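You operate a simulated robot arm through the tools that you are given. There is no shell and no other tool. Be economical: measure what you need, move in short steps, check, and stop when the job is done.

The job below is to be done with a simulated robot arm. You get a single attempt, and the scene is never put back.

Task
Take the blue-banded bend and put it in the white tray. Take the ribbed yellow filter and leave it on top of the blue dryer cartridge. Put the ribbed green filter on the black tape roll. Fetch the ribbed blue filter and stand it on the top of the grey locker. Fetch the red sink plug and set it on the plate of the stirrer. Put the black-handled lance on the top of the workbench away on the top of the dosing stand. Lift the lid of the blue-lidded tub open. Any order will do. Set down upright: ribbed blue filter, black-handled lance.

It is judged by the outcome, as a careful person would: the job done as asked, and still so three seconds after it is handed in. It fails if anything else is knocked over, pushed out of place, dropped, spilled or broken. Lids that push on must go on centred and level and be pressed home; caps that screw on are set level and turned clockwise until they are tight.

Robot
A 6-joint arm with a fingered hand on a trunk, on a base that drives. Base frame: it is fixed to the floor where the robot stands at the start and does not move with it; the origin is under the middle of the robot, x ahead of it, y to its left, z up. Units: mm, degrees, N and s.
With the tool pointing down near the work surface it reaches from about 560 to 660 mm from the robot's upright axis, wherever it stands. Its first joint turns from -166.0 to 166.0 degrees. Places, roughly: black tape roll (6x6x2 cm) [-3300, 1400, 900]; black-handled lance (6x6x20 cm) [-2300, 1300, 900]; blue dryer cartridge [-500, -3500, 1000]; blue-banded bend (7x7x4 cm) [600, 0, 900]; lid of the blue-lidded tub [-5500, -4500, 900]; plate of the stirrer (14x14 cm) [-4660, 1900, 960]; red sink plug (7x7x6 cm) [-2000, 1100, 900]; ribbed blue filter (4x4x11 cm) [-1900, 1200, 900]; ribbed green filter (4x4x11 cm) [-1800, 1100, 900]; ribbed yellow filter (4x4x11 cm) [-1700, 1100, 900]; top of the dosing stand (17x47 cm) [-5720, -4580, 800]; top of the grey locker (29x22 cm) [-2540, 1120, 1160]; white tray (39x21x5 cm) [200, 600, 1400]. Payload 4 kg.
The tool frame sits at the grasp point between the pads (the TCP): z along the fingers, y along the line on which they close. The tips reach 20 mm beyond it. The gripper opens to 140 mm. The gripper's body begins 54 mm behind the TCP. The gripper is a hand of 3 fingers: y runs from the thumb to the fingers, the wrist lies at [0, 0, -215] in the tool frame, and closing takes about 1.5 s.
Orientation is told as [roll, pitch, yaw] about the base's x, y, z axes, in that order, counted from this pose: with the fingers straight down and closing along the base's y, the tool's x points along the base's -x, its y along +y and its z along -z.

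Tools
- The arm moves only by the tool move_arm. Its argument "motion" is a list of rows, each a list of 6 numbers: the shift along the base's x, y, z in mm, then the turn, a rotation vector about the base's x, y, z in degrees. In form: [[tx, ty, tz, ax, ay, az], ...]. A call has 1 to 12 rows; each row shifts and turns the commanded pose from where the row before left it. "hand" is the finger opening in mm, from 0 to 140, set as the call begins (left out, the last holds). Rows are played at 5 a second. More than 50 mm and 8.6 degrees between two rows, or a gripper value outside its range, and nothing of the call is played. A pose out of reach is approached as far as the arm can. The call stops where the force on the tool passes 40 N (or 10 N more than at its start, if that is more) or the arm is blocked; 0.2 s more then pass. Each finger travels about 45 mm/s and halts on what it meets, pressing with about 29 N; the grip force reading is that of the motor and also rises with nothing between the fingers. The clock runs only during rows and for 0.2 s after the last one: add rows that do not move to give the fingers time. The reply holds the time, the measured pose of the TCP, the force on the tool along the base axes, the opening and the grip force, in the units named above and with some noise, with the torque about the TCP (base axes, N m) and any sound that the robot's microphone picked up.
- Cameras (640 x 400 px; columns grow to the right, rows downward): "scene" is now at [70.5, 211.2, 1958.8]; the picture's right is [0.23, -0.97, 0.00], its down [-0.17, -0.04, -0.98] and it looks along [0.96, 0.22, -0.18] (base axes); focal length 214 px, centre (320, 200). "wrist" rides on the gripper at [74, -43, -79] in the tool frame; the picture's right is [0.50, 0.87, 0.00], its down [-0.59, 0.34, -0.73] and it looks along [-0.64, 0.37, 0.68] (tool axes); focal length 275 px, centre (320, 200). There is no depth. A picture from a camera that has moved, and an enlarged one, comes with that camera's place and axes in the base frame and with its lens.
- capture(camera): a new picture of that camera. The clock stands still meanwhile.
- move_column(by): slides the trunk up (or, below 0, down) by that many mm; the arm and the scene camera ride with it, the base frame stays. It gives what a move gives, with no picture.
- steer(legs): drives the robot by 1 to 6 legs, each [ahead, left, turn to the left] in mm, mm and degrees, along the robot's own axes; the way and the turn of a leg run together, so that a leg with both is an arc; at most 1500 mm and 180 degrees a leg. The arm and the cameras ride along, it lands a little off, and it stops where it bumps. It gives what a move gives.
- set_grasp(shape): the hand has 3 fingers and takes this shape, open, in about a second: jaw (thumb against the fingers, like two jaws); tri (thumb and two fingers); tip (a fingertip pinch); poke (one finger out to press); point (the index stretched); flat (the hand flat); cup (the hand cupped); fist (a fist). The gripper value then closes the fingers along that shape, each until it touches; the sizes above hold for jaw. It gives what a move gives, with no picture.
- aim_head(pan, tilt): turns the head with the scene camera to pan (to the left, within 120 degrees either way) and tilt (down, from -29 to 69), counted from straight ahead of the robot. It gives what a move gives.
- inspect(camera, box): a new picture of the part [left, top, right, bottom] of that camera's present view, enlarged. The clock stands still meanwhile.
- hand_in(): hands the job in; it is judged then, once.

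Go step by step. Nothing tells you exact positions but the pictures and the camera data: compare them with the known pose of the tool, close in by small moves and look again before you grip or let go. The budget is 196 turns and 182 pictures, counting those below and the enlarged ones. Unless the task says otherwise, let go and move clear before handing in, and close with one line.

The tools are called after ">>>" as name(argument=value, ...) on one line, values as JSON. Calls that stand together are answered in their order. move_arm: Moves the arm, as the interface text tells. Its arguments: {"type":"object","properties":{"motion":{"type":"array","items":{"type":"array","items":{"type":"number"}}},"hand":{"type":"number"}},"required":["motion"]} The other tools are called the same way: move_column (by) slides the trunk up or down; set_grasp (shape) gives the hand a shape; steer (legs) drives the base; aim_head (pan, tilt) turns the head that bears the scene camera; capture (camera) takes a picture; inspect (camera, box) takes an enlarged picture of a part of a camera's view; hand_in () hands the job in.

At the start:

```text
clock: 0.0
tool_pos: [231.7, 428.1, 1696.9]
tool_rot: [0.0, 0.0, -0.2]
contact_force: [-0.2, 0.5, 0.6]
ft_torque: [-0.01, 0.0, 0.01]
grip_width: 139.9
finger_force: 0.2
shape: jaw
trunk travel left (down, up): [-500.0, 90.0]
robot x, y, heading: [-3.1, -3.5, 0.3]
head pan, tilt: [108.8, 68.8]
```

scene: 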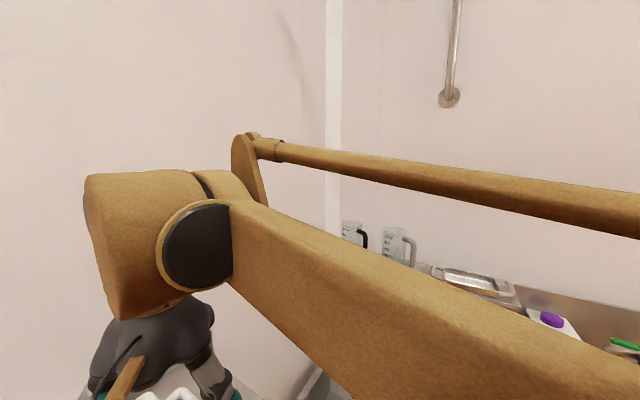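
wrist: 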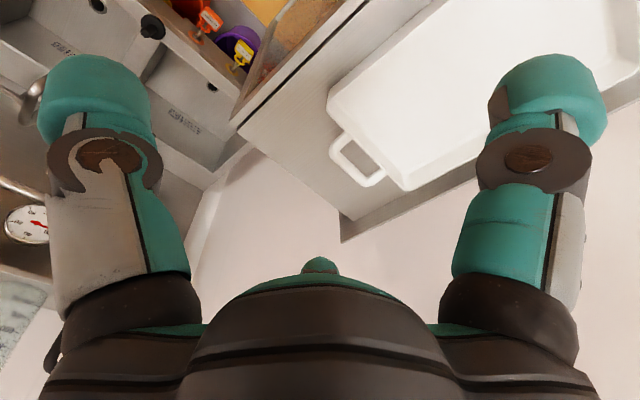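

I see the arm blocking much of the scene view. First I aim the head at the workbench ahead to find the blue-banded bend.

>>> aim_head(pan=0, tilt=55)

>>> capture(camera="scene")

```text
clock: 1.9
tool_pos: [233.8, 426.5, 1696.9]
tool_rot: [0.0, 0.1, -0.3]
contact_force: [-0.5, -0.6, -0.5]
ft_torque: [-0.01, -0.01, 0.0]
grip_width: 139.9
finger_force: 0.0
shape: jaw
trunk travel left (down, up): [-500.0, 90.0]
robot x, y, heading: [1.9, -1.2, 0.0]
head pan, tilt: [0.0, 55.0]
```

```text
179 pictures are left
camera scene: at [70.4, 212.9, 1953.0], right [0.24, -0.97, 0.0], down [-0.23, -0.06, -0.97], along [0.94, 0.24, -0.24], focal length 214 px, centre (320, 200)
```

scene: 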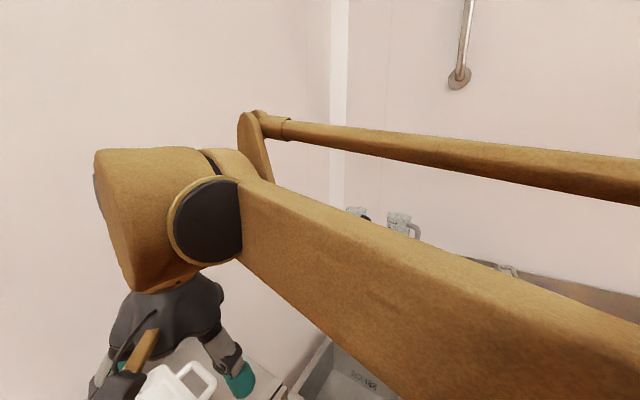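

The head says it turned, but the camera barely moved. I test it with another aim.

>>> aim_head(pan=-30, tilt=40)

>>> capture(camera="scene")

>>> capture(camera="wrist")

```text
clock: 2.8
tool_pos: [233.5, 426.7, 1694.8]
tool_rot: [0.1, 0.0, -0.2]
contact_force: [-0.3, -0.1, 0.3]
ft_torque: [0.02, 0.01, -0.01]
grip_width: 139.7
finger_force: 0.0
shape: jaw
trunk travel left (down, up): [-500.0, 90.0]
robot x, y, heading: [-0.6, 0.0, -0.2]
head pan, tilt: [-30.0, 40.0]
```

```text
178 pictures are left
camera scene: at [70.6, 212.6, 1952.1], right [0.24, -0.97, 0.0], down [-0.24, -0.06, -0.97], along [0.94, 0.23, -0.25], focal length 214 px, centre (320, 200)
```

scene: 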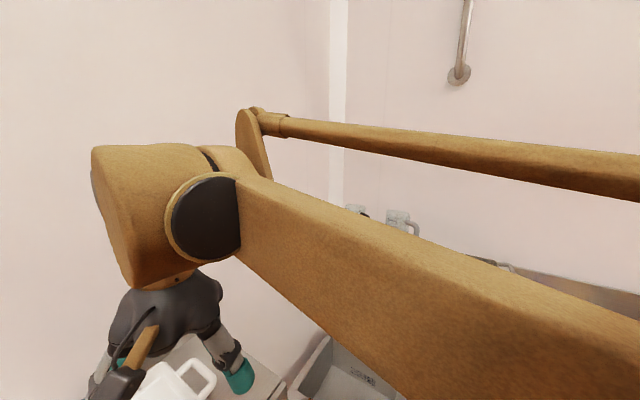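

```text
177 pictures are left
camera wrist: at [160.7, 384.4, 1774.7], right [-0.49, 0.87, 0.0], down [0.59, 0.34, 0.73], along [0.64, 0.36, -0.68], focal length 275 px, centre (320, 200)
```

wrist: 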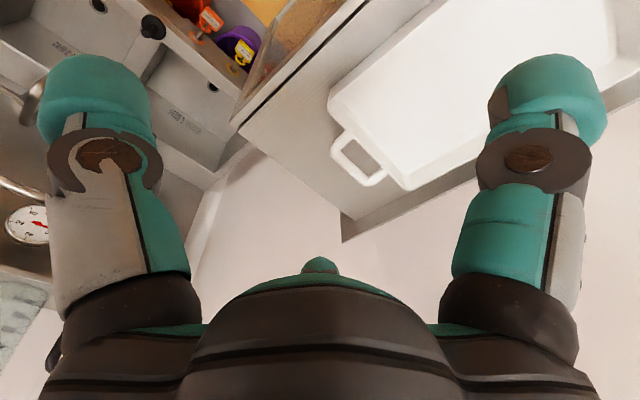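

The head seems held up, maybe by the arm beside it. I swing the arm to the front, high up, and look again.

>>> move_arm(motion=[[30, -35, 0, 0, 0, 0], [30, -35, 0, 0, 0, 0], [30, -35, 0, 0, 0, 0], [30, -35, 0, 0, 0, 0], [30, -35, 0, 0, 0, 0], [30, -35, 0, 0, 0, 0], [30, -35, 0, 0, 0, 0], [30, -35, 0, 0, 0, 0], [30, -35, 0, 0, 0, 0], [30, -35, 0, 0, 0, 0], [20, -35, 0, 0, 0, 0], [20, -35, 0, 0, 0, 0]])

>>> capture(camera="scene")

>>> capture(camera="wrist")

```text
clock: 5.4
tool_pos: [575.9, 7.5, 1695.3]
tool_rot: [0.0, 0.2, -0.1]
contact_force: [0.0, -0.6, -1.0]
ft_torque: [-0.01, 0.04, -0.03]
grip_width: 139.8
finger_force: 0.1
shape: jaw
trunk travel left (down, up): [-500.0, 90.0]
robot x, y, heading: [2.1, -1.3, 0.2]
head pan, tilt: [-30.0, 40.0]
```

```text
176 pictures are left
camera scene: at [55.6, 145.8, 1911.4], right [-0.5, -0.87, 0.0], down [-0.56, 0.32, -0.77], along [0.66, -0.38, -0.64], focal length 214 px, centre (320, 200)
```

scene: 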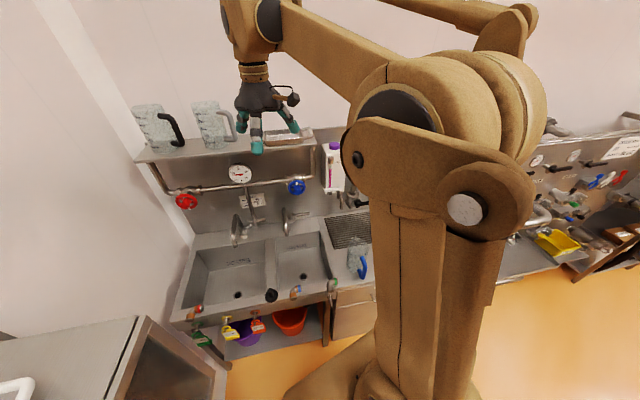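

```text
175 pictures are left
camera wrist: at [502.3, -37.1, 1773.8], right [-0.5, 0.87, 0.0], down [0.59, 0.34, 0.73], along [0.64, 0.37, -0.68], focal length 275 px, centre (320, 200)
```

wrist: 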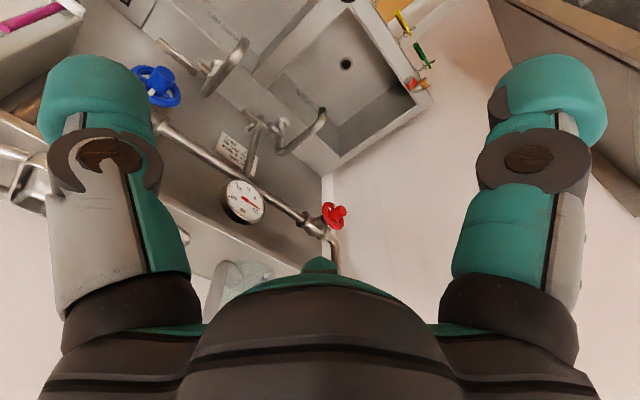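

The head works once time passes. I see a sink counter ahead with small parts on its front rim; I zoom in.

>>> inspect(camera="scene", box=[170, 230, 410, 380])

```text
2.67 times, centred on (290, 305) of scene
camera zoom: at [55.6, 145.8, 1911.4], right [-0.5, -0.87, 0.0], down [-0.56, 0.32, -0.77], along [0.66, -0.38, -0.64], focal length 572 px, centre (400, -80)
```

zoom: 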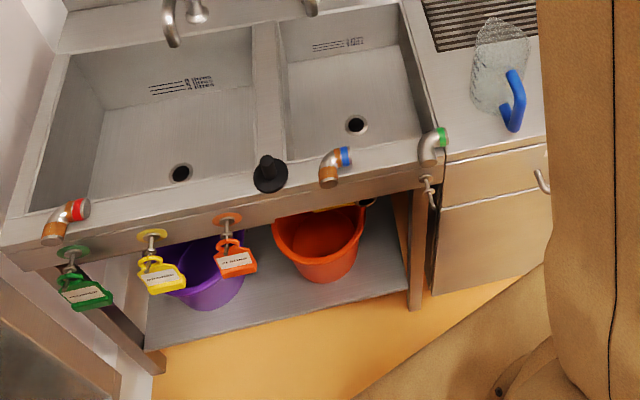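

The blue-banded bend lies on the front rim near [555, -3, ~880]. I lower the trunk towards it and look with the wrist camera.

>>> move_column(by=-400)

>>> capture(camera="wrist")

>>> capture(camera="scene")

```text
clock: 9.2
tool_pos: [573.8, 7.9, 1295.4]
tool_rot: [0.0, -0.1, -0.3]
contact_force: [0.0, -0.7, -0.4]
ft_torque: [-0.01, 0.0, -0.03]
grip_width: 140.2
finger_force: 0.0
shape: jaw
trunk travel left (down, up): [-100.0, 490.0]
robot x, y, heading: [3.1, 0.6, -0.2]
head pan, tilt: [-30.0, 40.0]
```

```text
173 pictures are left
camera wrist: at [500.2, -35.1, 1374.5], right [-0.5, 0.87, 0.0], down [0.59, 0.34, 0.73], along [0.64, 0.37, -0.68], focal length 275 px, centre (320, 200)
```

wrist: 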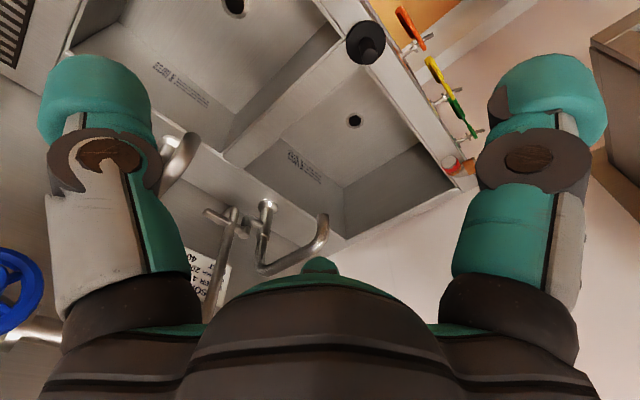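

```text
172 pictures are left
camera scene: at [53.6, 147.4, 1511.4], right [-0.5, -0.87, 0.0], down [-0.56, 0.32, -0.77], along [0.66, -0.38, -0.64], focal length 214 px, centre (320, 200)
```

scene: 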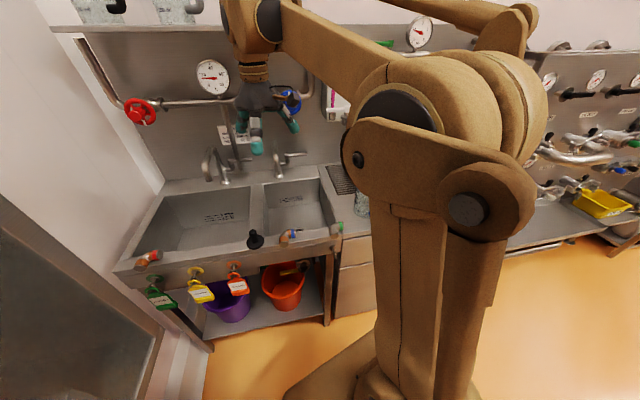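

The bend is still visible from the head; I zoom for a second sight line to fix its position.

>>> inspect(camera="scene", box=[230, 210, 350, 285])

```text
5.33 times, centred on (290, 248) of scene
camera zoom: at [53.6, 147.4, 1511.4], right [-0.5, -0.87, 0.0], down [-0.56, 0.32, -0.77], along [0.66, -0.38, -0.64], focal length 1144 px, centre (480, -53)
```

zoom: 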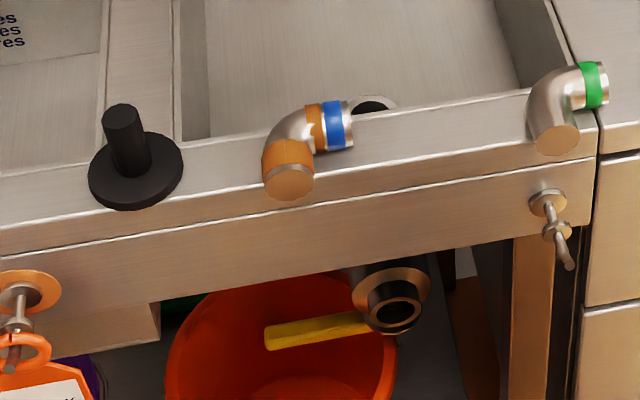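

I put the bend at about [545, 0, 915], brass leg towards me and blue leg to the right. I back up a little for reach, then lower the trunk and hand.

>>> steer(legs=[[-60, 0, 0]])

>>> move_column(by=-100)

>>> move_arm(motion=[[0, 0, -45, 0, 0, 0], [0, 0, -45, 0, 0, 0], [0, 0, -45, 0, 0, 0]])

>>> capture(camera="wrist")

```text
clock: 10.2
tool_pos: [512.5, 8.4, 1296.5]
tool_rot: [0.0, 0.0, -0.1]
contact_force: [0.2, -0.8, -0.1]
ft_torque: [0.0, 0.0, -0.04]
grip_width: 140.3
finger_force: 0.1
shape: jaw
trunk travel left (down, up): [-100.0, 490.0]
robot x, y, heading: [-58.9, 2.1, -0.0]
head pan, tilt: [-30.0, 40.0]
```

```text
clock: 11.6
tool_pos: [512.9, 9.4, 1195.0]
tool_rot: [0.0, 0.0, -0.2]
contact_force: [0.0, -0.2, 0.6]
ft_torque: [-0.01, -0.02, 0.0]
grip_width: 140.2
finger_force: 0.1
shape: jaw
trunk travel left (down, up): [0.0, 590.0]
robot x, y, heading: [-62.8, 1.8, -0.0]
head pan, tilt: [-30.0, 40.0]
```

```text
clock: 12.3
tool_pos: [513.7, 7.8, 1060.3]
tool_rot: [-0.1, -0.1, -0.2]
contact_force: [0.6, -0.5, -0.3]
ft_torque: [0.02, -0.04, 0.0]
grip_width: 140.1
finger_force: 0.1
shape: jaw
trunk travel left (down, up): [0.0, 590.0]
robot x, y, heading: [-61.5, -3.6, -0.1]
head pan, tilt: [-30.0, 40.0]
```

```text
170 pictures are left
camera wrist: at [440.3, -34.7, 1138.9], right [-0.5, 0.87, 0.0], down [0.59, 0.34, 0.73], along [0.64, 0.37, -0.68], focal length 275 px, centre (320, 200)
```

wrist: 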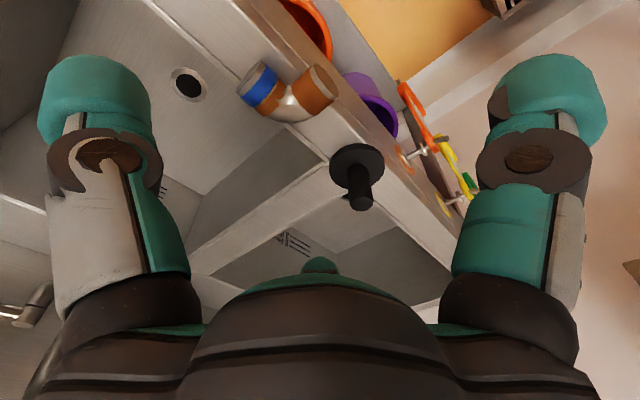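

The bend's ends are near [555,-28] and [531,20], its corner near [566,8]. I check how the fingers are laid out from the head camera before choosing the grip.

>>> capture(camera="scene")

>>> inspect(camera="scene", box=[200, 150, 360, 250])

```text
169 pictures are left
camera scene: at [-6.0, 147.4, 1411.4], right [-0.5, -0.87, 0.0], down [-0.56, 0.32, -0.77], along [0.66, -0.38, -0.64], focal length 214 px, centre (320, 200)
```

scene: 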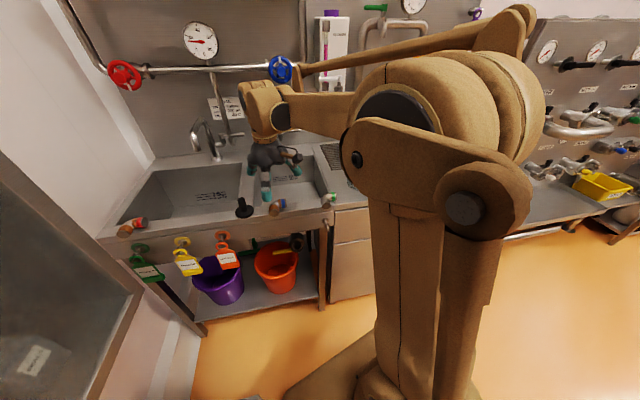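

```text
4.00 times, centred on (280, 200) of scene
camera zoom: at [-6.0, 147.4, 1411.4], right [-0.5, -0.87, 0.0], down [-0.56, 0.32, -0.77], along [0.66, -0.38, -0.64], focal length 858 px, centre (480, 200)
```

zoom: 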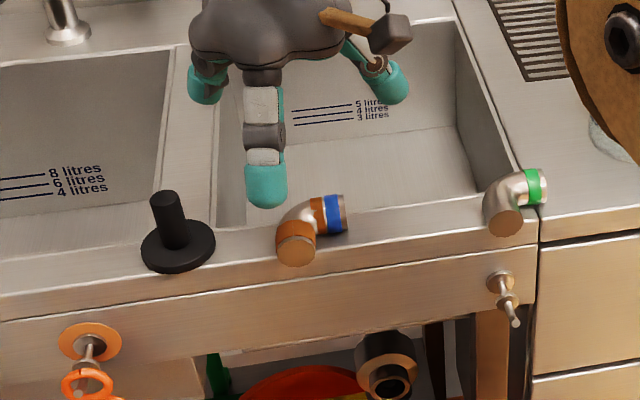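

The hand has a thumb on the right and two fingers spread on the left. I test-close in the air to see how the pads meet.

>>> move_arm(motion=[[0, 0, 0, 0, 0, 0], [0, 0, 0, 0, 0, 0], [0, 0, 0, 0, 0, 0], [0, 0, 0, 0, 0, 0], [0, 0, 0, 0, 0, 0], [0, 0, 0, 0, 0, 0], [0, 0, 0, 0, 0, 0]], hand=40)

>>> capture(camera="wrist")

>>> inspect(camera="scene", box=[200, 150, 360, 250])

```text
clock: 13.9
tool_pos: [513.7, 8.6, 1062.0]
tool_rot: [-0.1, 0.0, -0.2]
contact_force: [0.0, -0.6, 0.4]
ft_torque: [0.02, 0.02, 0.01]
grip_width: 40.5
finger_force: 0.1
shape: jaw
trunk travel left (down, up): [0.0, 590.0]
robot x, y, heading: [-57.2, 1.2, 0.1]
head pan, tilt: [-30.0, 40.0]
```

```text
167 pictures are left
camera wrist: at [440.3, -34.6, 1139.5], right [-0.5, 0.87, 0.0], down [0.59, 0.34, 0.73], along [0.64, 0.37, -0.68], focal length 275 px, centre (320, 200)
```

wrist: 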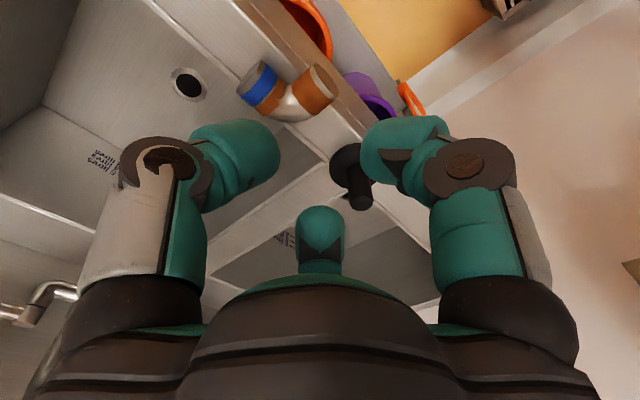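

```text
4.00 times, centred on (280, 200) of scene
camera zoom: at [-6.2, 147.4, 1411.4], right [-0.5, -0.87, 0.0], down [-0.56, 0.32, -0.77], along [0.66, -0.38, -0.64], focal length 858 px, centre (480, 200)
```

zoom: 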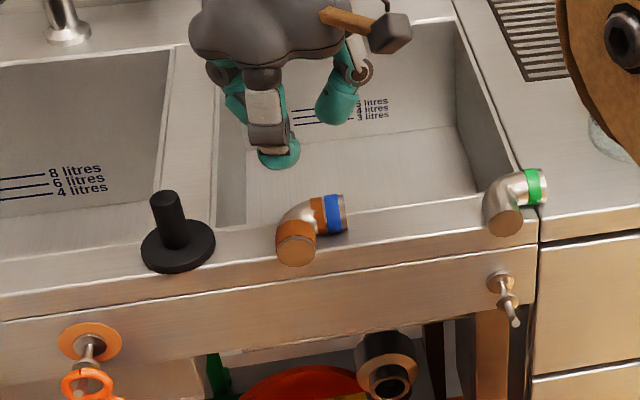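

All three fingers close radially, thumb at tool −y. I'll set the thumb into the bend's inner notch: turn the hand −63° about vertical, centre at about [558, 4], half-open to clear the black plug.

>>> move_arm(motion=[[6, -0.5, -5, 0, 0, -8], [6, -0.5, -5, 0, 0, -8], [6, -0.5, -5, 0, 0, -8], [6, -0.5, -5, 0, 0, -8], [6, -0.5, -5, 0, 0, -8], [6, -0.5, -5, 0, 0, -8], [6, -0.5, -5, 0, 0, -8], [3, -0.5, -5, 0, 0, -7], [0, 0, -20, 0, 0, 0]], hand=78)

>>> capture(camera="wrist")

>>> inspect(camera="scene", box=[200, 150, 360, 250])

```text
clock: 15.9
tool_pos: [558.1, 4.4, 1001.4]
tool_rot: [0.1, 0.0, -63.2]
contact_force: [-0.8, -0.6, 0.4]
ft_torque: [0.03, -0.06, 0.0]
grip_width: 77.6
finger_force: 0.1
shape: jaw
trunk travel left (down, up): [0.0, 590.0]
robot x, y, heading: [-57.7, 1.0, -0.1]
head pan, tilt: [-30.0, 40.0]
```

```text
165 pictures are left
camera wrist: at [487.2, 50.1, 1079.7], right [0.55, 0.84, 0.0], down [0.57, -0.37, 0.73], along [0.61, -0.4, -0.68], focal length 275 px, centre (320, 200)
```

wrist: 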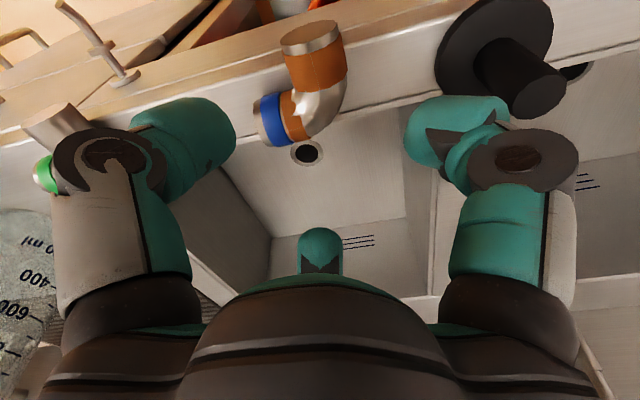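

```text
4.00 times, centred on (280, 200) of scene
camera zoom: at [-6.1, 147.4, 1411.3], right [-0.5, -0.87, 0.0], down [-0.56, 0.32, -0.77], along [0.66, -0.38, -0.64], focal length 858 px, centre (480, 200)
```

zoom: 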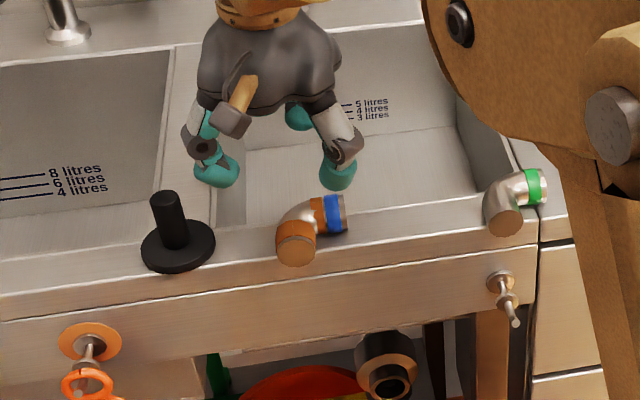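

The thumb faces the notch and the bend sits close to the target. I shift slightly and descend.

>>> move_arm(motion=[[-4, -2, -20, 0, 0, 0], [0, 0, -20, 0, 0, 0], [0, 0, -20, 0, 0, 0], [0, 0, -10, 0, 0, 0], [0, 0, -8, 0, 0, 0]])

>>> capture(camera="wrist")

>>> inspect(camera="scene", box=[200, 150, 360, 250])

```text
clock: 17.1
tool_pos: [553.1, 3.6, 922.6]
tool_rot: [0.1, 0.0, -63.2]
contact_force: [-0.3, 0.1, -0.1]
ft_torque: [0.01, 0.0, -0.02]
grip_width: 77.3
finger_force: 0.0
shape: jaw
trunk travel left (down, up): [0.0, 590.0]
robot x, y, heading: [-58.8, -0.4, 0.2]
head pan, tilt: [-30.0, 40.0]
```

```text
163 pictures are left
camera wrist: at [483.5, 48.9, 1001.0], right [0.55, 0.84, 0.0], down [0.57, -0.37, 0.73], along [0.61, -0.4, -0.68], focal length 275 px, centre (320, 200)
```

wrist: 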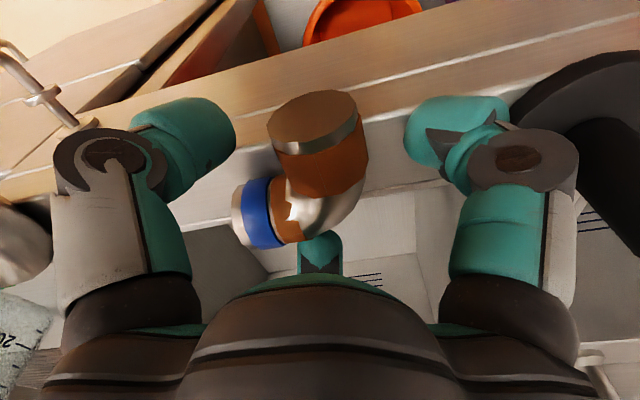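

```text
4.00 times, centred on (280, 200) of scene
camera zoom: at [-6.1, 147.4, 1411.4], right [-0.5, -0.87, 0.0], down [-0.56, 0.32, -0.77], along [0.66, -0.38, -0.64], focal length 858 px, centre (480, 200)
```

zoom: 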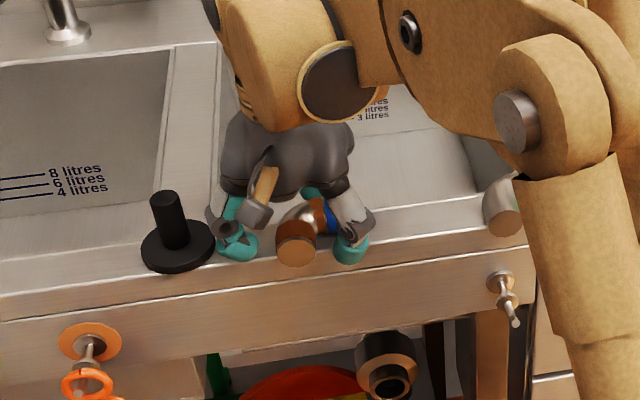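

The thumb faces the notch between the two ends and nothing is touched. I close the hand.

>>> move_arm(motion=[[0, 0, 0, 0, 0, 0], [0, 0, 0, 0, 0, 0], [0, 0, 0, 0, 0, 0], [0, 0, 0, 0, 0, 0], [0, 0, 0, 0, 0, 0], [0, 0, 0, 0, 0, 0], [0, 0, 0, 0, 0, 0], [0, 0, 0, 0, 0, 0]], hand=0)

>>> capture(camera="wrist")

```text
clock: 18.9
tool_pos: [554.0, 3.2, 922.1]
tool_rot: [0.1, 0.0, -63.2]
contact_force: [0.3, -0.1, 0.4]
ft_torque: [0.02, 0.02, 0.04]
grip_width: 36.4
finger_force: 28.7
shape: jaw
trunk travel left (down, up): [0.0, 590.0]
robot x, y, heading: [-61.2, 1.1, -0.4]
head pan, tilt: [-30.0, 40.0]
```

```text
161 pictures are left
camera wrist: at [483.5, 48.9, 1001.2], right [0.55, 0.84, 0.0], down [0.57, -0.37, 0.73], along [0.61, -0.4, -0.68], focal length 275 px, centre (320, 200)
```

wrist: 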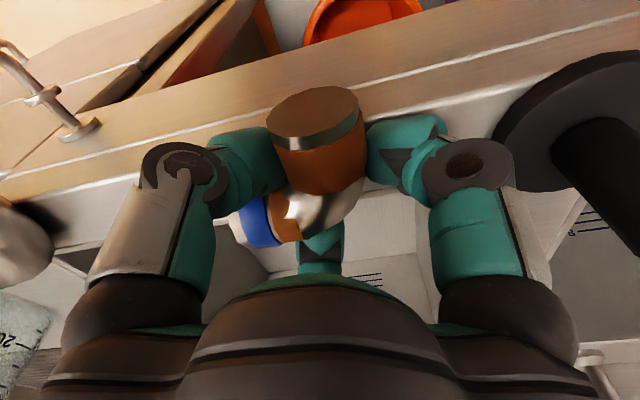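

The fingers hold the brass leg and elbow firmly at 36 mm. I lift it straight up with the arm and check the hold.

>>> move_arm(motion=[[0, 0, 10, 0, 0, 0], [0, 0, 20, 0, 0, 0], [0, 0, 30, 0, 0, 0], [0, 0, 40, 0, 0, 0], [0, 0, 40, 0, 0, 0]])

>>> capture(camera="wrist")

>>> aim_head(pan=75, tilt=50)

>>> move_column(by=500)

>>> capture(camera="scene")

```text
clock: 20.1
tool_pos: [554.7, 2.0, 1062.8]
tool_rot: [0.0, -0.1, -63.2]
contact_force: [-0.5, -1.0, -2.2]
ft_torque: [0.0, 0.01, 0.0]
grip_width: 36.3
finger_force: 29.9
shape: jaw
trunk travel left (down, up): [0.0, 590.0]
robot x, y, heading: [-56.8, -1.2, -0.1]
head pan, tilt: [-30.0, 40.0]
```

```text
160 pictures are left
camera wrist: at [484.3, 48.1, 1142.3], right [0.55, 0.84, 0.0], down [0.57, -0.37, 0.73], along [0.61, -0.4, -0.68], focal length 275 px, centre (320, 200)
```

wrist: 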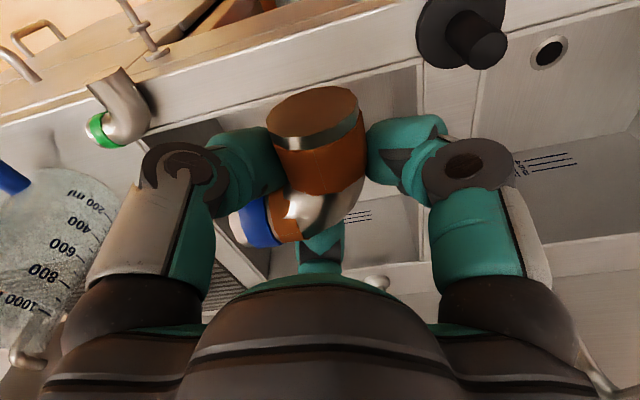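

```text
clock: 22.0
tool_pos: [554.5, 1.5, 1062.3]
tool_rot: [0.0, 0.0, -63.2]
contact_force: [0.8, -0.2, -1.7]
ft_torque: [0.0, -0.03, -0.01]
grip_width: 36.5
finger_force: 28.8
shape: jaw
trunk travel left (down, up): [0.0, 590.0]
robot x, y, heading: [-62.5, 0.6, -0.1]
head pan, tilt: [75.0, 50.0]
```

```text
refused: 500 is not a number from -400 to 400
```

```text
159 pictures are left
camera scene: at [-59.6, 264.3, 1397.2], right [0.97, -0.26, 0.0], down [-0.2, -0.74, -0.64], along [0.17, 0.62, -0.77], focal length 214 px, centre (320, 200)
```

scene: 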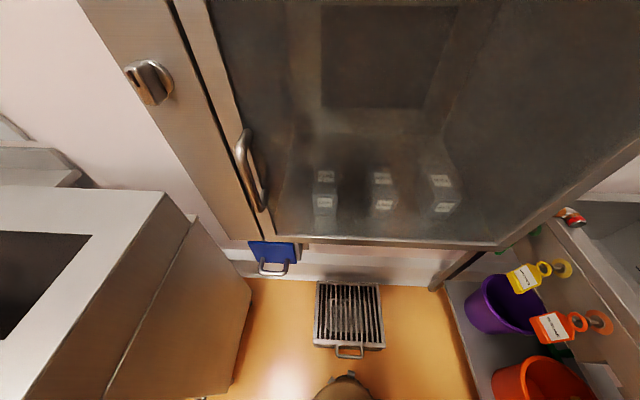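

The bend is held. The tray stands on a tall cabinet to the left; I raise the trunk and look at it from above.

>>> move_column(by=400)

>>> move_column(by=190)

>>> capture(camera="scene")

```text
clock: 25.8
tool_pos: [554.8, 1.2, 1462.0]
tool_rot: [0.0, 0.0, -63.1]
contact_force: [-0.4, 0.6, -1.8]
ft_torque: [0.0, 0.0, 0.03]
grip_width: 36.5
finger_force: 29.3
shape: jaw
trunk travel left (down, up): [-400.0, 190.0]
robot x, y, heading: [-57.9, 3.2, 0.1]
head pan, tilt: [75.0, 50.0]
```

```text
clock: 27.9
tool_pos: [555.0, 2.4, 1652.5]
tool_rot: [0.0, 0.1, -63.3]
contact_force: [0.0, -0.2, -2.5]
ft_torque: [0.01, 0.0, 0.0]
grip_width: 36.3
finger_force: 28.7
shape: jaw
trunk travel left (down, up): [-590.0, 0.0]
robot x, y, heading: [-60.2, 0.1, -0.2]
head pan, tilt: [75.0, 50.0]
```

```text
158 pictures are left
camera scene: at [-59.4, 264.3, 1987.1], right [0.97, -0.26, 0.0], down [-0.2, -0.74, -0.64], along [0.17, 0.62, -0.77], focal length 214 px, centre (320, 200)
```

scene: 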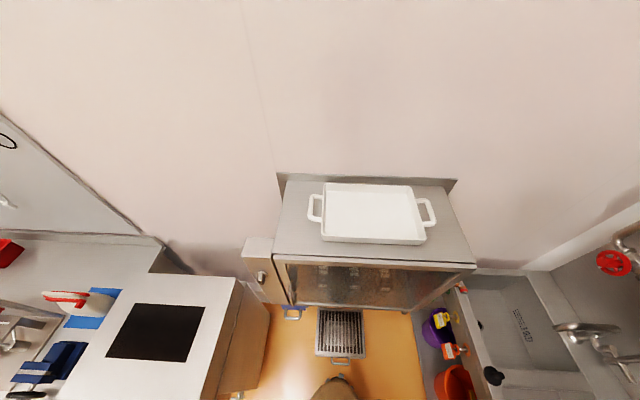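

The tray is at about [230, 630] on a cabinet whose front is at y≈465. I shift the base a bit left and forward, then swing the arm over the tray.

>>> steer(legs=[[60, 50, 0]])

>>> move_arm(motion=[[-30, 40, 0, 0, 0, 0], [-30, 40, 0, 0, 0, 0], [-30, 40, 0, 0, 0, 0], [-30, 40, 0, 0, 0, 0], [-30, 40, 0, 0, 0, 0], [-30, 40, 0, 0, 0, 0], [-30, 40, 0, 0, 0, 0], [-30, 40, 0, 0, 0, 0], [-30, 40, 0, 0, 0, 0], [-30, 40, 0, 0, 0, 0], [-30, 40, 0, 0, 0, 0], [-30, 40, 0, 0, 0, 0]])

>>> capture(camera="scene")

>>> capture(camera="wrist")

```text
clock: 28.9
tool_pos: [617.0, 52.1, 1652.7]
tool_rot: [-0.1, -0.1, -63.3]
contact_force: [0.1, 0.7, -1.0]
ft_torque: [-0.05, 0.0, 0.02]
grip_width: 36.3
finger_force: 28.8
shape: jaw
trunk travel left (down, up): [-590.0, 0.0]
robot x, y, heading: [-0.0, 49.6, -0.0]
head pan, tilt: [75.0, 50.0]
```

```text
clock: 31.5
tool_pos: [252.2, 534.8, 1652.3]
tool_rot: [-0.1, 0.0, -63.2]
contact_force: [0.9, 0.5, -0.8]
ft_torque: [-0.02, -0.01, -0.01]
grip_width: 36.0
finger_force: 28.9
shape: jaw
trunk travel left (down, up): [-590.0, 0.0]
robot x, y, heading: [2.3, 49.4, -0.1]
head pan, tilt: [75.0, 50.0]
```

```text
157 pictures are left
camera scene: at [-0.9, 317.3, 1986.7], right [0.97, -0.26, 0.0], down [-0.2, -0.74, -0.64], along [0.17, 0.62, -0.77], focal length 214 px, centre (320, 200)
```

scene: 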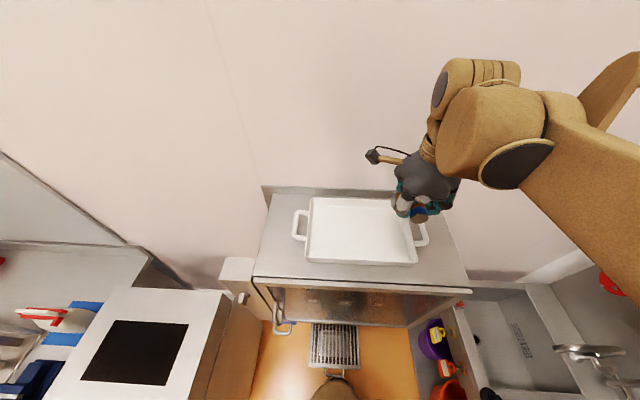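

```text
156 pictures are left
camera wrist: at [181.9, 580.7, 1730.7], right [0.55, 0.84, 0.0], down [0.57, -0.37, 0.74], along [0.61, -0.4, -0.68], focal length 275 px, centre (320, 200)
```

wrist: 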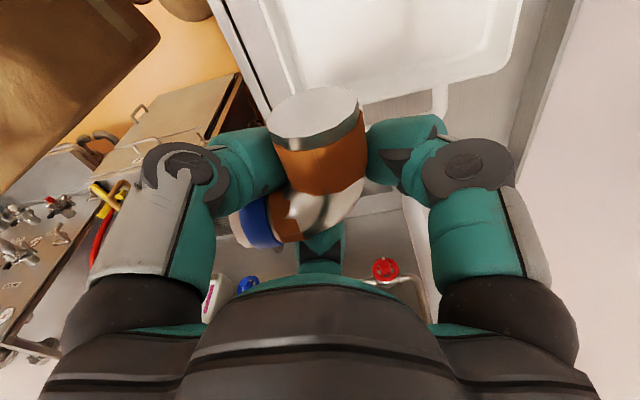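

The tray's middle is near [215, 630]. I move over it and come down part of the way, then look.

>>> move_arm(motion=[[-10, 24, 0, 0, 0, 0], [-10, 24, 0, 0, 0, 0], [-10, 24, 0, 0, 0, 0], [-10, 24, 0, 0, 0, 0], [0, 0, -40, 0, 0, 0], [0, 0, -40, 0, 0, 0], [0, 0, -40, 0, 0, 0]])

>>> capture(camera="scene")

>>> capture(camera="wrist")

```text
clock: 33.1
tool_pos: [215.9, 629.9, 1534.3]
tool_rot: [0.0, -0.1, -63.1]
contact_force: [0.1, -0.6, -1.8]
ft_torque: [0.01, -0.01, -0.01]
grip_width: 36.1
finger_force: 29.1
shape: jaw
trunk travel left (down, up): [-590.0, 0.0]
robot x, y, heading: [-1.0, 50.6, 0.1]
head pan, tilt: [75.0, 50.0]
```

```text
155 pictures are left
camera scene: at [0.5, 316.3, 1986.8], right [0.97, -0.26, 0.0], down [-0.2, -0.74, -0.64], along [0.17, 0.62, -0.77], focal length 214 px, centre (320, 200)
```

scene: 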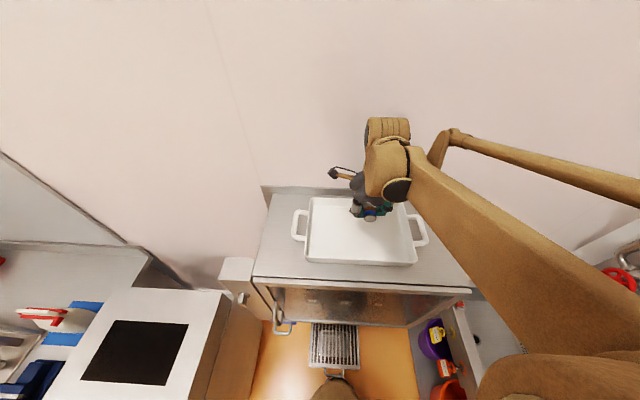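

```text
154 pictures are left
camera wrist: at [144.8, 676.2, 1612.0], right [0.55, 0.84, 0.0], down [0.57, -0.37, 0.73], along [0.61, -0.4, -0.68], focal length 275 px, centre (320, 200)
```

wrist: 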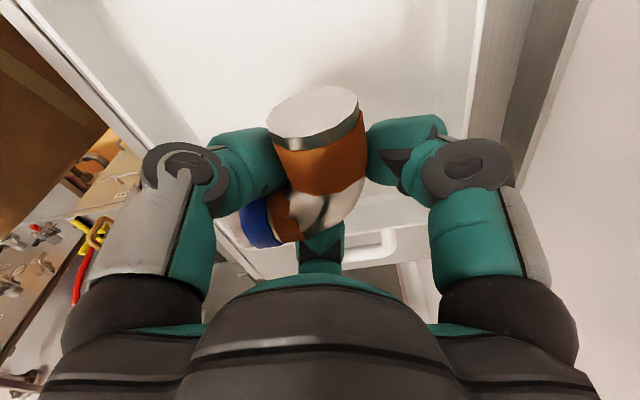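

Well over the tray. I descend until contact or about 1428 mm.

>>> move_arm(motion=[[0, 0, -35, 0, 0, 0], [0, 0, -30, 0, 0, 0], [0, 0, -15, 0, 0, 0], [0, 0, -8, 0, 0, 0], [0, 0, -6, 0, 0, 0], [0, 0, -5, 0, 0, 0], [0, 0, -4, 0, 0, 0]])

>>> inspect(camera="scene", box=[280, 170, 460, 280])

>>> capture(camera="wrist")

```text
clock: 34.4
tool_pos: [216.1, 627.9, 1443.1]
tool_rot: [0.1, 0.2, -63.1]
contact_force: [0.7, 2.1, 31.6]
ft_torque: [-0.13, 0.3, -0.01]
grip_width: 37.8
finger_force: 29.1
shape: jaw
trunk travel left (down, up): [-590.0, 0.0]
robot x, y, heading: [-4.2, 48.9, 0.3]
head pan, tilt: [75.0, 50.0]
stopped in row 6: the force on the tool passed its limit at 50 N (the readings are from after the stop); the commanded pose is now the measured one
```

```text
3.56 times, centred on (370, 225) of scene
camera zoom: at [-0.4, 311.6, 1987.9], right [0.97, -0.26, 0.0], down [-0.2, -0.74, -0.64], along [0.17, 0.62, -0.77], focal length 763 px, centre (142, 111)
```

zoom: 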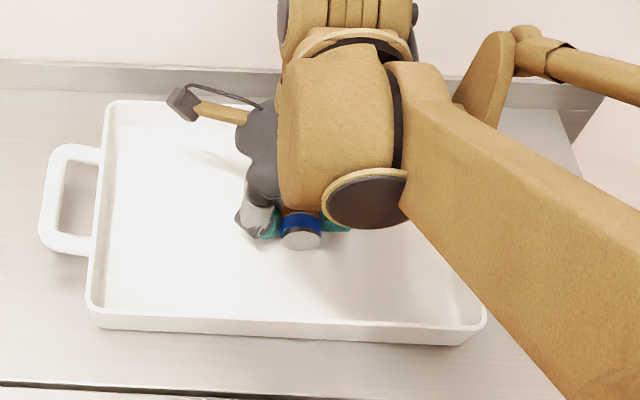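

```text
152 pictures are left
camera wrist: at [144.7, 673.0, 1521.5], right [0.55, 0.84, 0.0], down [0.57, -0.37, 0.73], along [0.62, -0.4, -0.68], focal length 275 px, centre (320, 200)
```

wrist: 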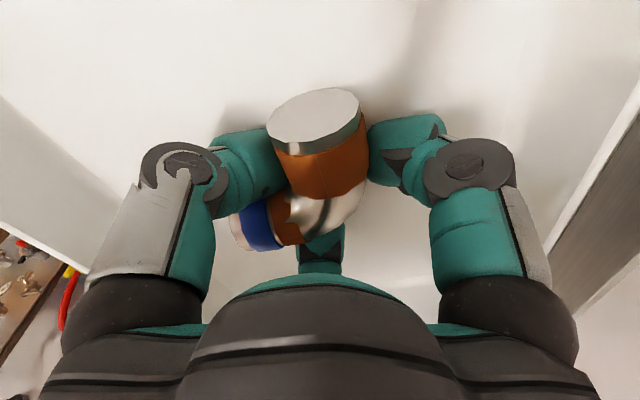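

The bend touches the tray floor, well inside the walls. I ease up a touch, let go and lift clear.

>>> move_arm(motion=[[0, 0, 2, 0, 0, 0], [0, 0, 0, 0, 0, 0], [0, 0, 0, 0, 0, 0], [0, 0, 0, 0, 0, 0], [0, 0, 0, 0, 0, 0], [0, 0, 0, 0, 0, 0], [0, 0, 10, 0, 0, 0], [0, 0, 40, 0, 0, 0], [0, 0, 45, 0, 0, 0], [0, 0, 45, 0, 0, 0], [0, 0, 45, 0, 0, 0]], hand=85)

>>> capture(camera="scene")

>>> capture(camera="wrist")

```text
clock: 36.8
tool_pos: [217.7, 629.1, 1628.3]
tool_rot: [0.1, 0.2, -63.1]
contact_force: [-0.1, -0.2, -0.6]
ft_torque: [0.0, 0.03, -0.02]
grip_width: 84.5
finger_force: 0.0
shape: jaw
trunk travel left (down, up): [-590.0, 0.0]
robot x, y, heading: [-3.7, 49.0, 0.0]
head pan, tilt: [75.0, 50.0]
```

```text
151 pictures are left
camera scene: at [-0.2, 312.7, 1987.3], right [0.97, -0.26, 0.0], down [-0.2, -0.74, -0.64], along [0.17, 0.62, -0.77], focal length 214 px, centre (320, 200)
```

scene: 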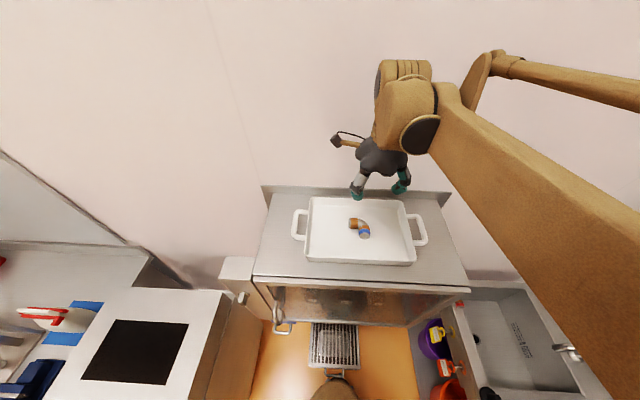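

```text
150 pictures are left
camera wrist: at [147.2, 674.7, 1706.0], right [0.55, 0.84, 0.0], down [0.57, -0.37, 0.73], along [0.61, -0.4, -0.68], focal length 275 px, centre (320, 200)
```

wrist: 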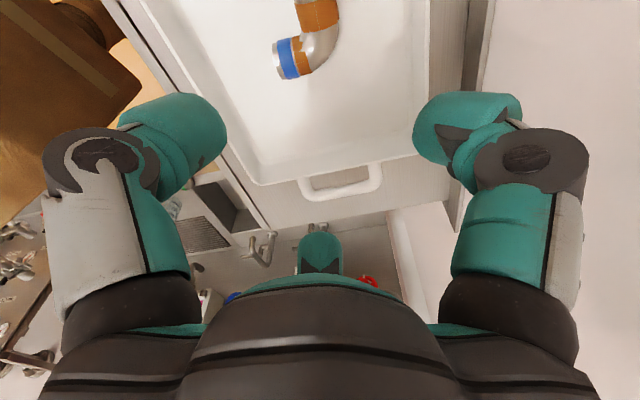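

The bend rests in the tray. Next I bring the arm to a compact carrying pose in front and look around the room to plan the drive.

>>> move_arm(motion=[[10, -45, 0, 0, 0, 8], [15, -45, 0, 0, 0, 8], [20, -45, 0, 0, 0, 8], [20, -45, 0, 0, 0, 8], [20, -45, 0, 0, 0, 8], [25, -42, 0, 0, 0, 8], [25, -42, 0, 0, 0, 8], [25, -42, 0, 0, 0, 7], [25, -42, 0, 0, 0, 0], [25, -42, 0, 0, 0, 0], [25, -40, 0, 0, 0, 0], [25, -40, 0, 0, 0, 0]])

>>> aim_head(pan=-90, tilt=35)

>>> move_arm(motion=[[0, -20, 0, 0, 0, 0], [0, -20, 0, 0, 0, 0], [0, -20, 0, 0, 0, 0]])

>>> capture(camera="scene")

```text
clock: 39.4
tool_pos: [480.6, 112.2, 1630.7]
tool_rot: [0.1, 0.1, -0.2]
contact_force: [0.4, 0.1, -0.5]
ft_torque: [0.06, 0.02, 0.01]
grip_width: 84.3
finger_force: 0.1
shape: jaw
trunk travel left (down, up): [-590.0, 0.0]
robot x, y, heading: [-0.8, 47.8, -0.0]
head pan, tilt: [75.0, 50.0]
```

```text
clock: 41.9
tool_pos: [478.2, 114.0, 1630.5]
tool_rot: [0.1, 0.2, -0.2]
contact_force: [-0.2, 1.0, -0.2]
ft_torque: [0.01, 0.01, 0.02]
grip_width: 84.4
finger_force: 0.0
shape: jaw
trunk travel left (down, up): [-590.0, 0.0]
robot x, y, heading: [2.7, 47.0, 0.3]
head pan, tilt: [-90.0, 35.0]
```

```text
clock: 42.7
tool_pos: [475.9, 51.8, 1628.1]
tool_rot: [0.1, 0.1, -0.2]
contact_force: [0.1, 0.2, 0.7]
ft_torque: [0.05, 0.0, 0.01]
grip_width: 84.4
finger_force: 0.1
shape: jaw
trunk travel left (down, up): [-590.0, 0.0]
robot x, y, heading: [-2.3, 50.9, 0.2]
head pan, tilt: [-90.0, 35.0]
```

```text
149 pictures are left
camera scene: at [-19.4, 150.6, 2009.0], right [-1.0, 0.0, 0.0], down [0.0, 0.57, -0.82], along [0.0, -0.82, -0.57], focal length 214 px, centre (320, 200)
```

scene: 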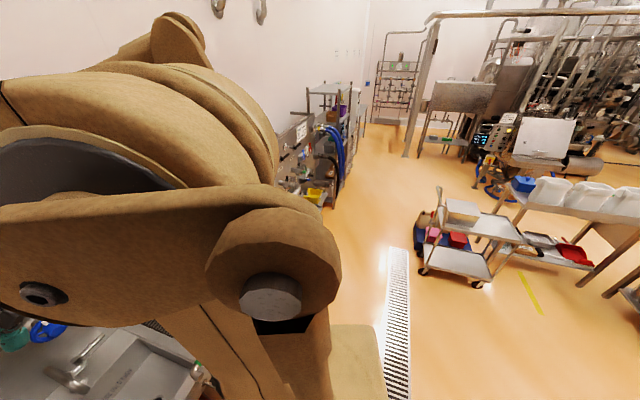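

The right side of the room is open. I turn clockwise to face −x, where the workbench with the filters should be.

>>> steer(legs=[[0, 0, -90], [0, 0, -90]])

>>> aim_head(pan=-15, tilt=25)

>>> move_arm(motion=[[0, 0, 0, 0, 0, 0], [0, 0, 0, 0, 0, 0], [0, 0, 0, 0, 0, 0], [0, 0, 0, 0, 0, 0], [0, 0, 0, 0, 0, 0]])

>>> capture(camera="scene")

```text
clock: 50.7
tool_pos: [-475.6, 32.4, 1628.5]
tool_rot: [0.2, 0.1, -178.8]
contact_force: [-0.9, -1.2, -0.2]
ft_torque: [0.01, 0.0, -0.01]
grip_width: 84.4
finger_force: 0.1
shape: jaw
trunk travel left (down, up): [-590.0, 0.0]
robot x, y, heading: [2.7, 47.0, -178.5]
head pan, tilt: [-90.0, 35.0]
```

```text
clock: 52.1
tool_pos: [-474.1, 32.7, 1628.5]
tool_rot: [0.1, 0.1, -178.8]
contact_force: [-0.9, 0.2, -0.2]
ft_torque: [-0.02, 0.02, 0.0]
grip_width: 84.5
finger_force: 0.0
shape: jaw
trunk travel left (down, up): [-590.0, 0.0]
robot x, y, heading: [-0.4, 48.7, -179.1]
head pan, tilt: [-15.0, 25.0]
```

```text
clock: 53.3
tool_pos: [-473.9, 33.6, 1627.6]
tool_rot: [0.1, 0.0, -178.8]
contact_force: [0.1, -0.1, -0.7]
ft_torque: [0.0, -0.01, 0.02]
grip_width: 84.6
finger_force: 0.1
shape: jaw
trunk travel left (down, up): [-590.0, 0.0]
robot x, y, heading: [-1.0, 48.6, -178.1]
head pan, tilt: [-15.0, 25.0]
```

```text
148 pictures are left
camera scene: at [-65.3, -118.7, 2024.7], right [0.24, 0.97, 0.0], down [0.41, -0.1, -0.91], along [-0.88, 0.21, -0.42], focal length 214 px, centre (320, 200)
```

scene: 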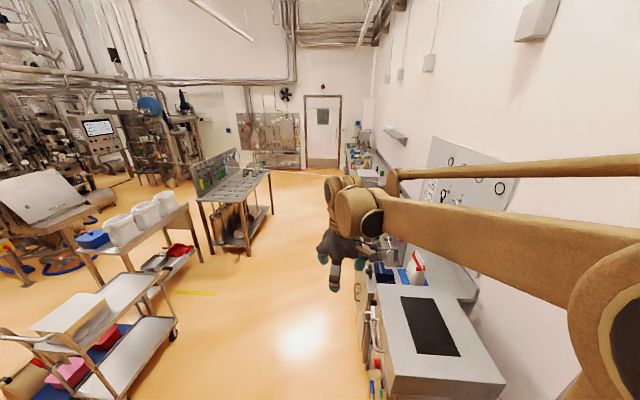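

The workbench runs along the right wall, ahead of here. I drive about 1.8 m along the free aisle, then turn right to face it.

>>> steer(legs=[[1500, 0, 0], [330, 0, 0], [0, 0, -91]])

>>> aim_head(pan=0, tilt=40)

>>> move_arm(motion=[[0, 0, 0, 0, 0, 0], [0, 0, 0, 0, 0, 0], [0, 0, 0, 0, 0, 0], [0, 0, 0, 0, 0, 0]])

>>> capture(camera="scene")

```text
clock: 66.3
tool_pos: [-1808.4, 467.0, 1628.5]
tool_rot: [0.0, 0.1, 90.0]
contact_force: [-0.5, 0.1, -0.3]
ft_torque: [-0.04, 0.03, 0.02]
grip_width: 84.6
finger_force: 0.0
shape: jaw
trunk travel left (down, up): [-590.0, 0.0]
robot x, y, heading: [-1801.3, -10.6, 89.9]
head pan, tilt: [-15.0, 25.0]
```

```text
clock: 67.1
tool_pos: [-1808.0, 467.1, 1629.0]
tool_rot: [0.2, 0.2, 90.0]
contact_force: [0.6, -0.8, 0.2]
ft_torque: [-0.01, -0.01, 0.0]
grip_width: 84.5
finger_force: 0.1
shape: jaw
trunk travel left (down, up): [-590.0, 0.0]
robot x, y, heading: [-1797.0, -9.6, 90.1]
head pan, tilt: [0.0, 40.0]
```

```text
clock: 68.1
tool_pos: [-1808.8, 467.5, 1627.8]
tool_rot: [0.0, 0.2, 90.0]
contact_force: [0.8, 0.6, -1.0]
ft_torque: [0.0, 0.01, 0.01]
grip_width: 84.5
finger_force: 0.1
shape: jaw
trunk travel left (down, up): [-590.0, 0.0]
robot x, y, heading: [-1803.4, -6.4, 90.3]
head pan, tilt: [0.0, 40.0]
```

```text
147 pictures are left
camera scene: at [-1992.4, 56.8, 2001.4], right [1.0, 0.0, 0.0], down [0.0, -0.64, -0.77], along [0.0, 0.77, -0.64], focal length 214 px, centre (320, 200)
```

scene: 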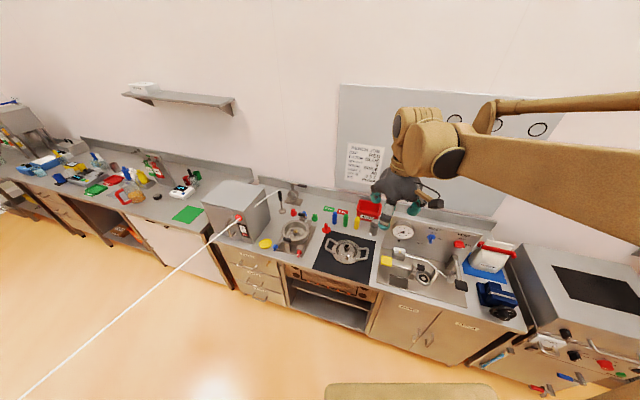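

I see the bench with many small items, plus a thin pale line crossing the view. I zoom in on the filter area.

>>> inspect(camera="scene", box=[200, 165, 400, 290])

>>> inspect(camera="scene", box=[0, 120, 240, 270])

```text
3.20 times, centred on (300, 228) of scene
camera zoom: at [-1992.4, 56.8, 2001.4], right [1.0, 0.0, 0.0], down [0.0, -0.64, -0.77], along [0.0, 0.77, -0.64], focal length 686 px, centre (384, 112)
```

zoom: 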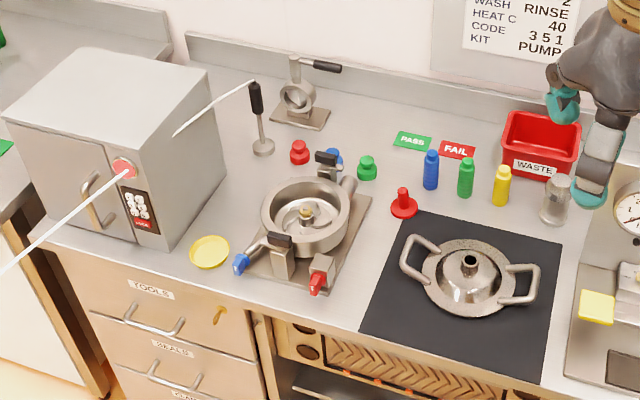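

```text
2.67 times, centred on (120, 195) of scene
camera zoom: at [-1992.4, 56.8, 2001.4], right [1.0, 0.0, 0.0], down [0.0, -0.64, -0.77], along [0.0, 0.77, -0.64], focal length 572 px, centre (853, 213)
```

zoom: 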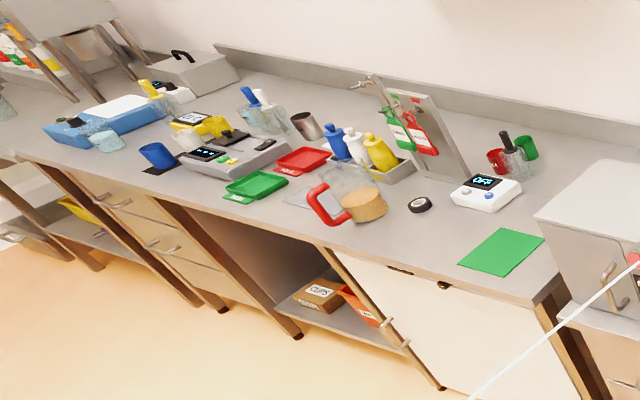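

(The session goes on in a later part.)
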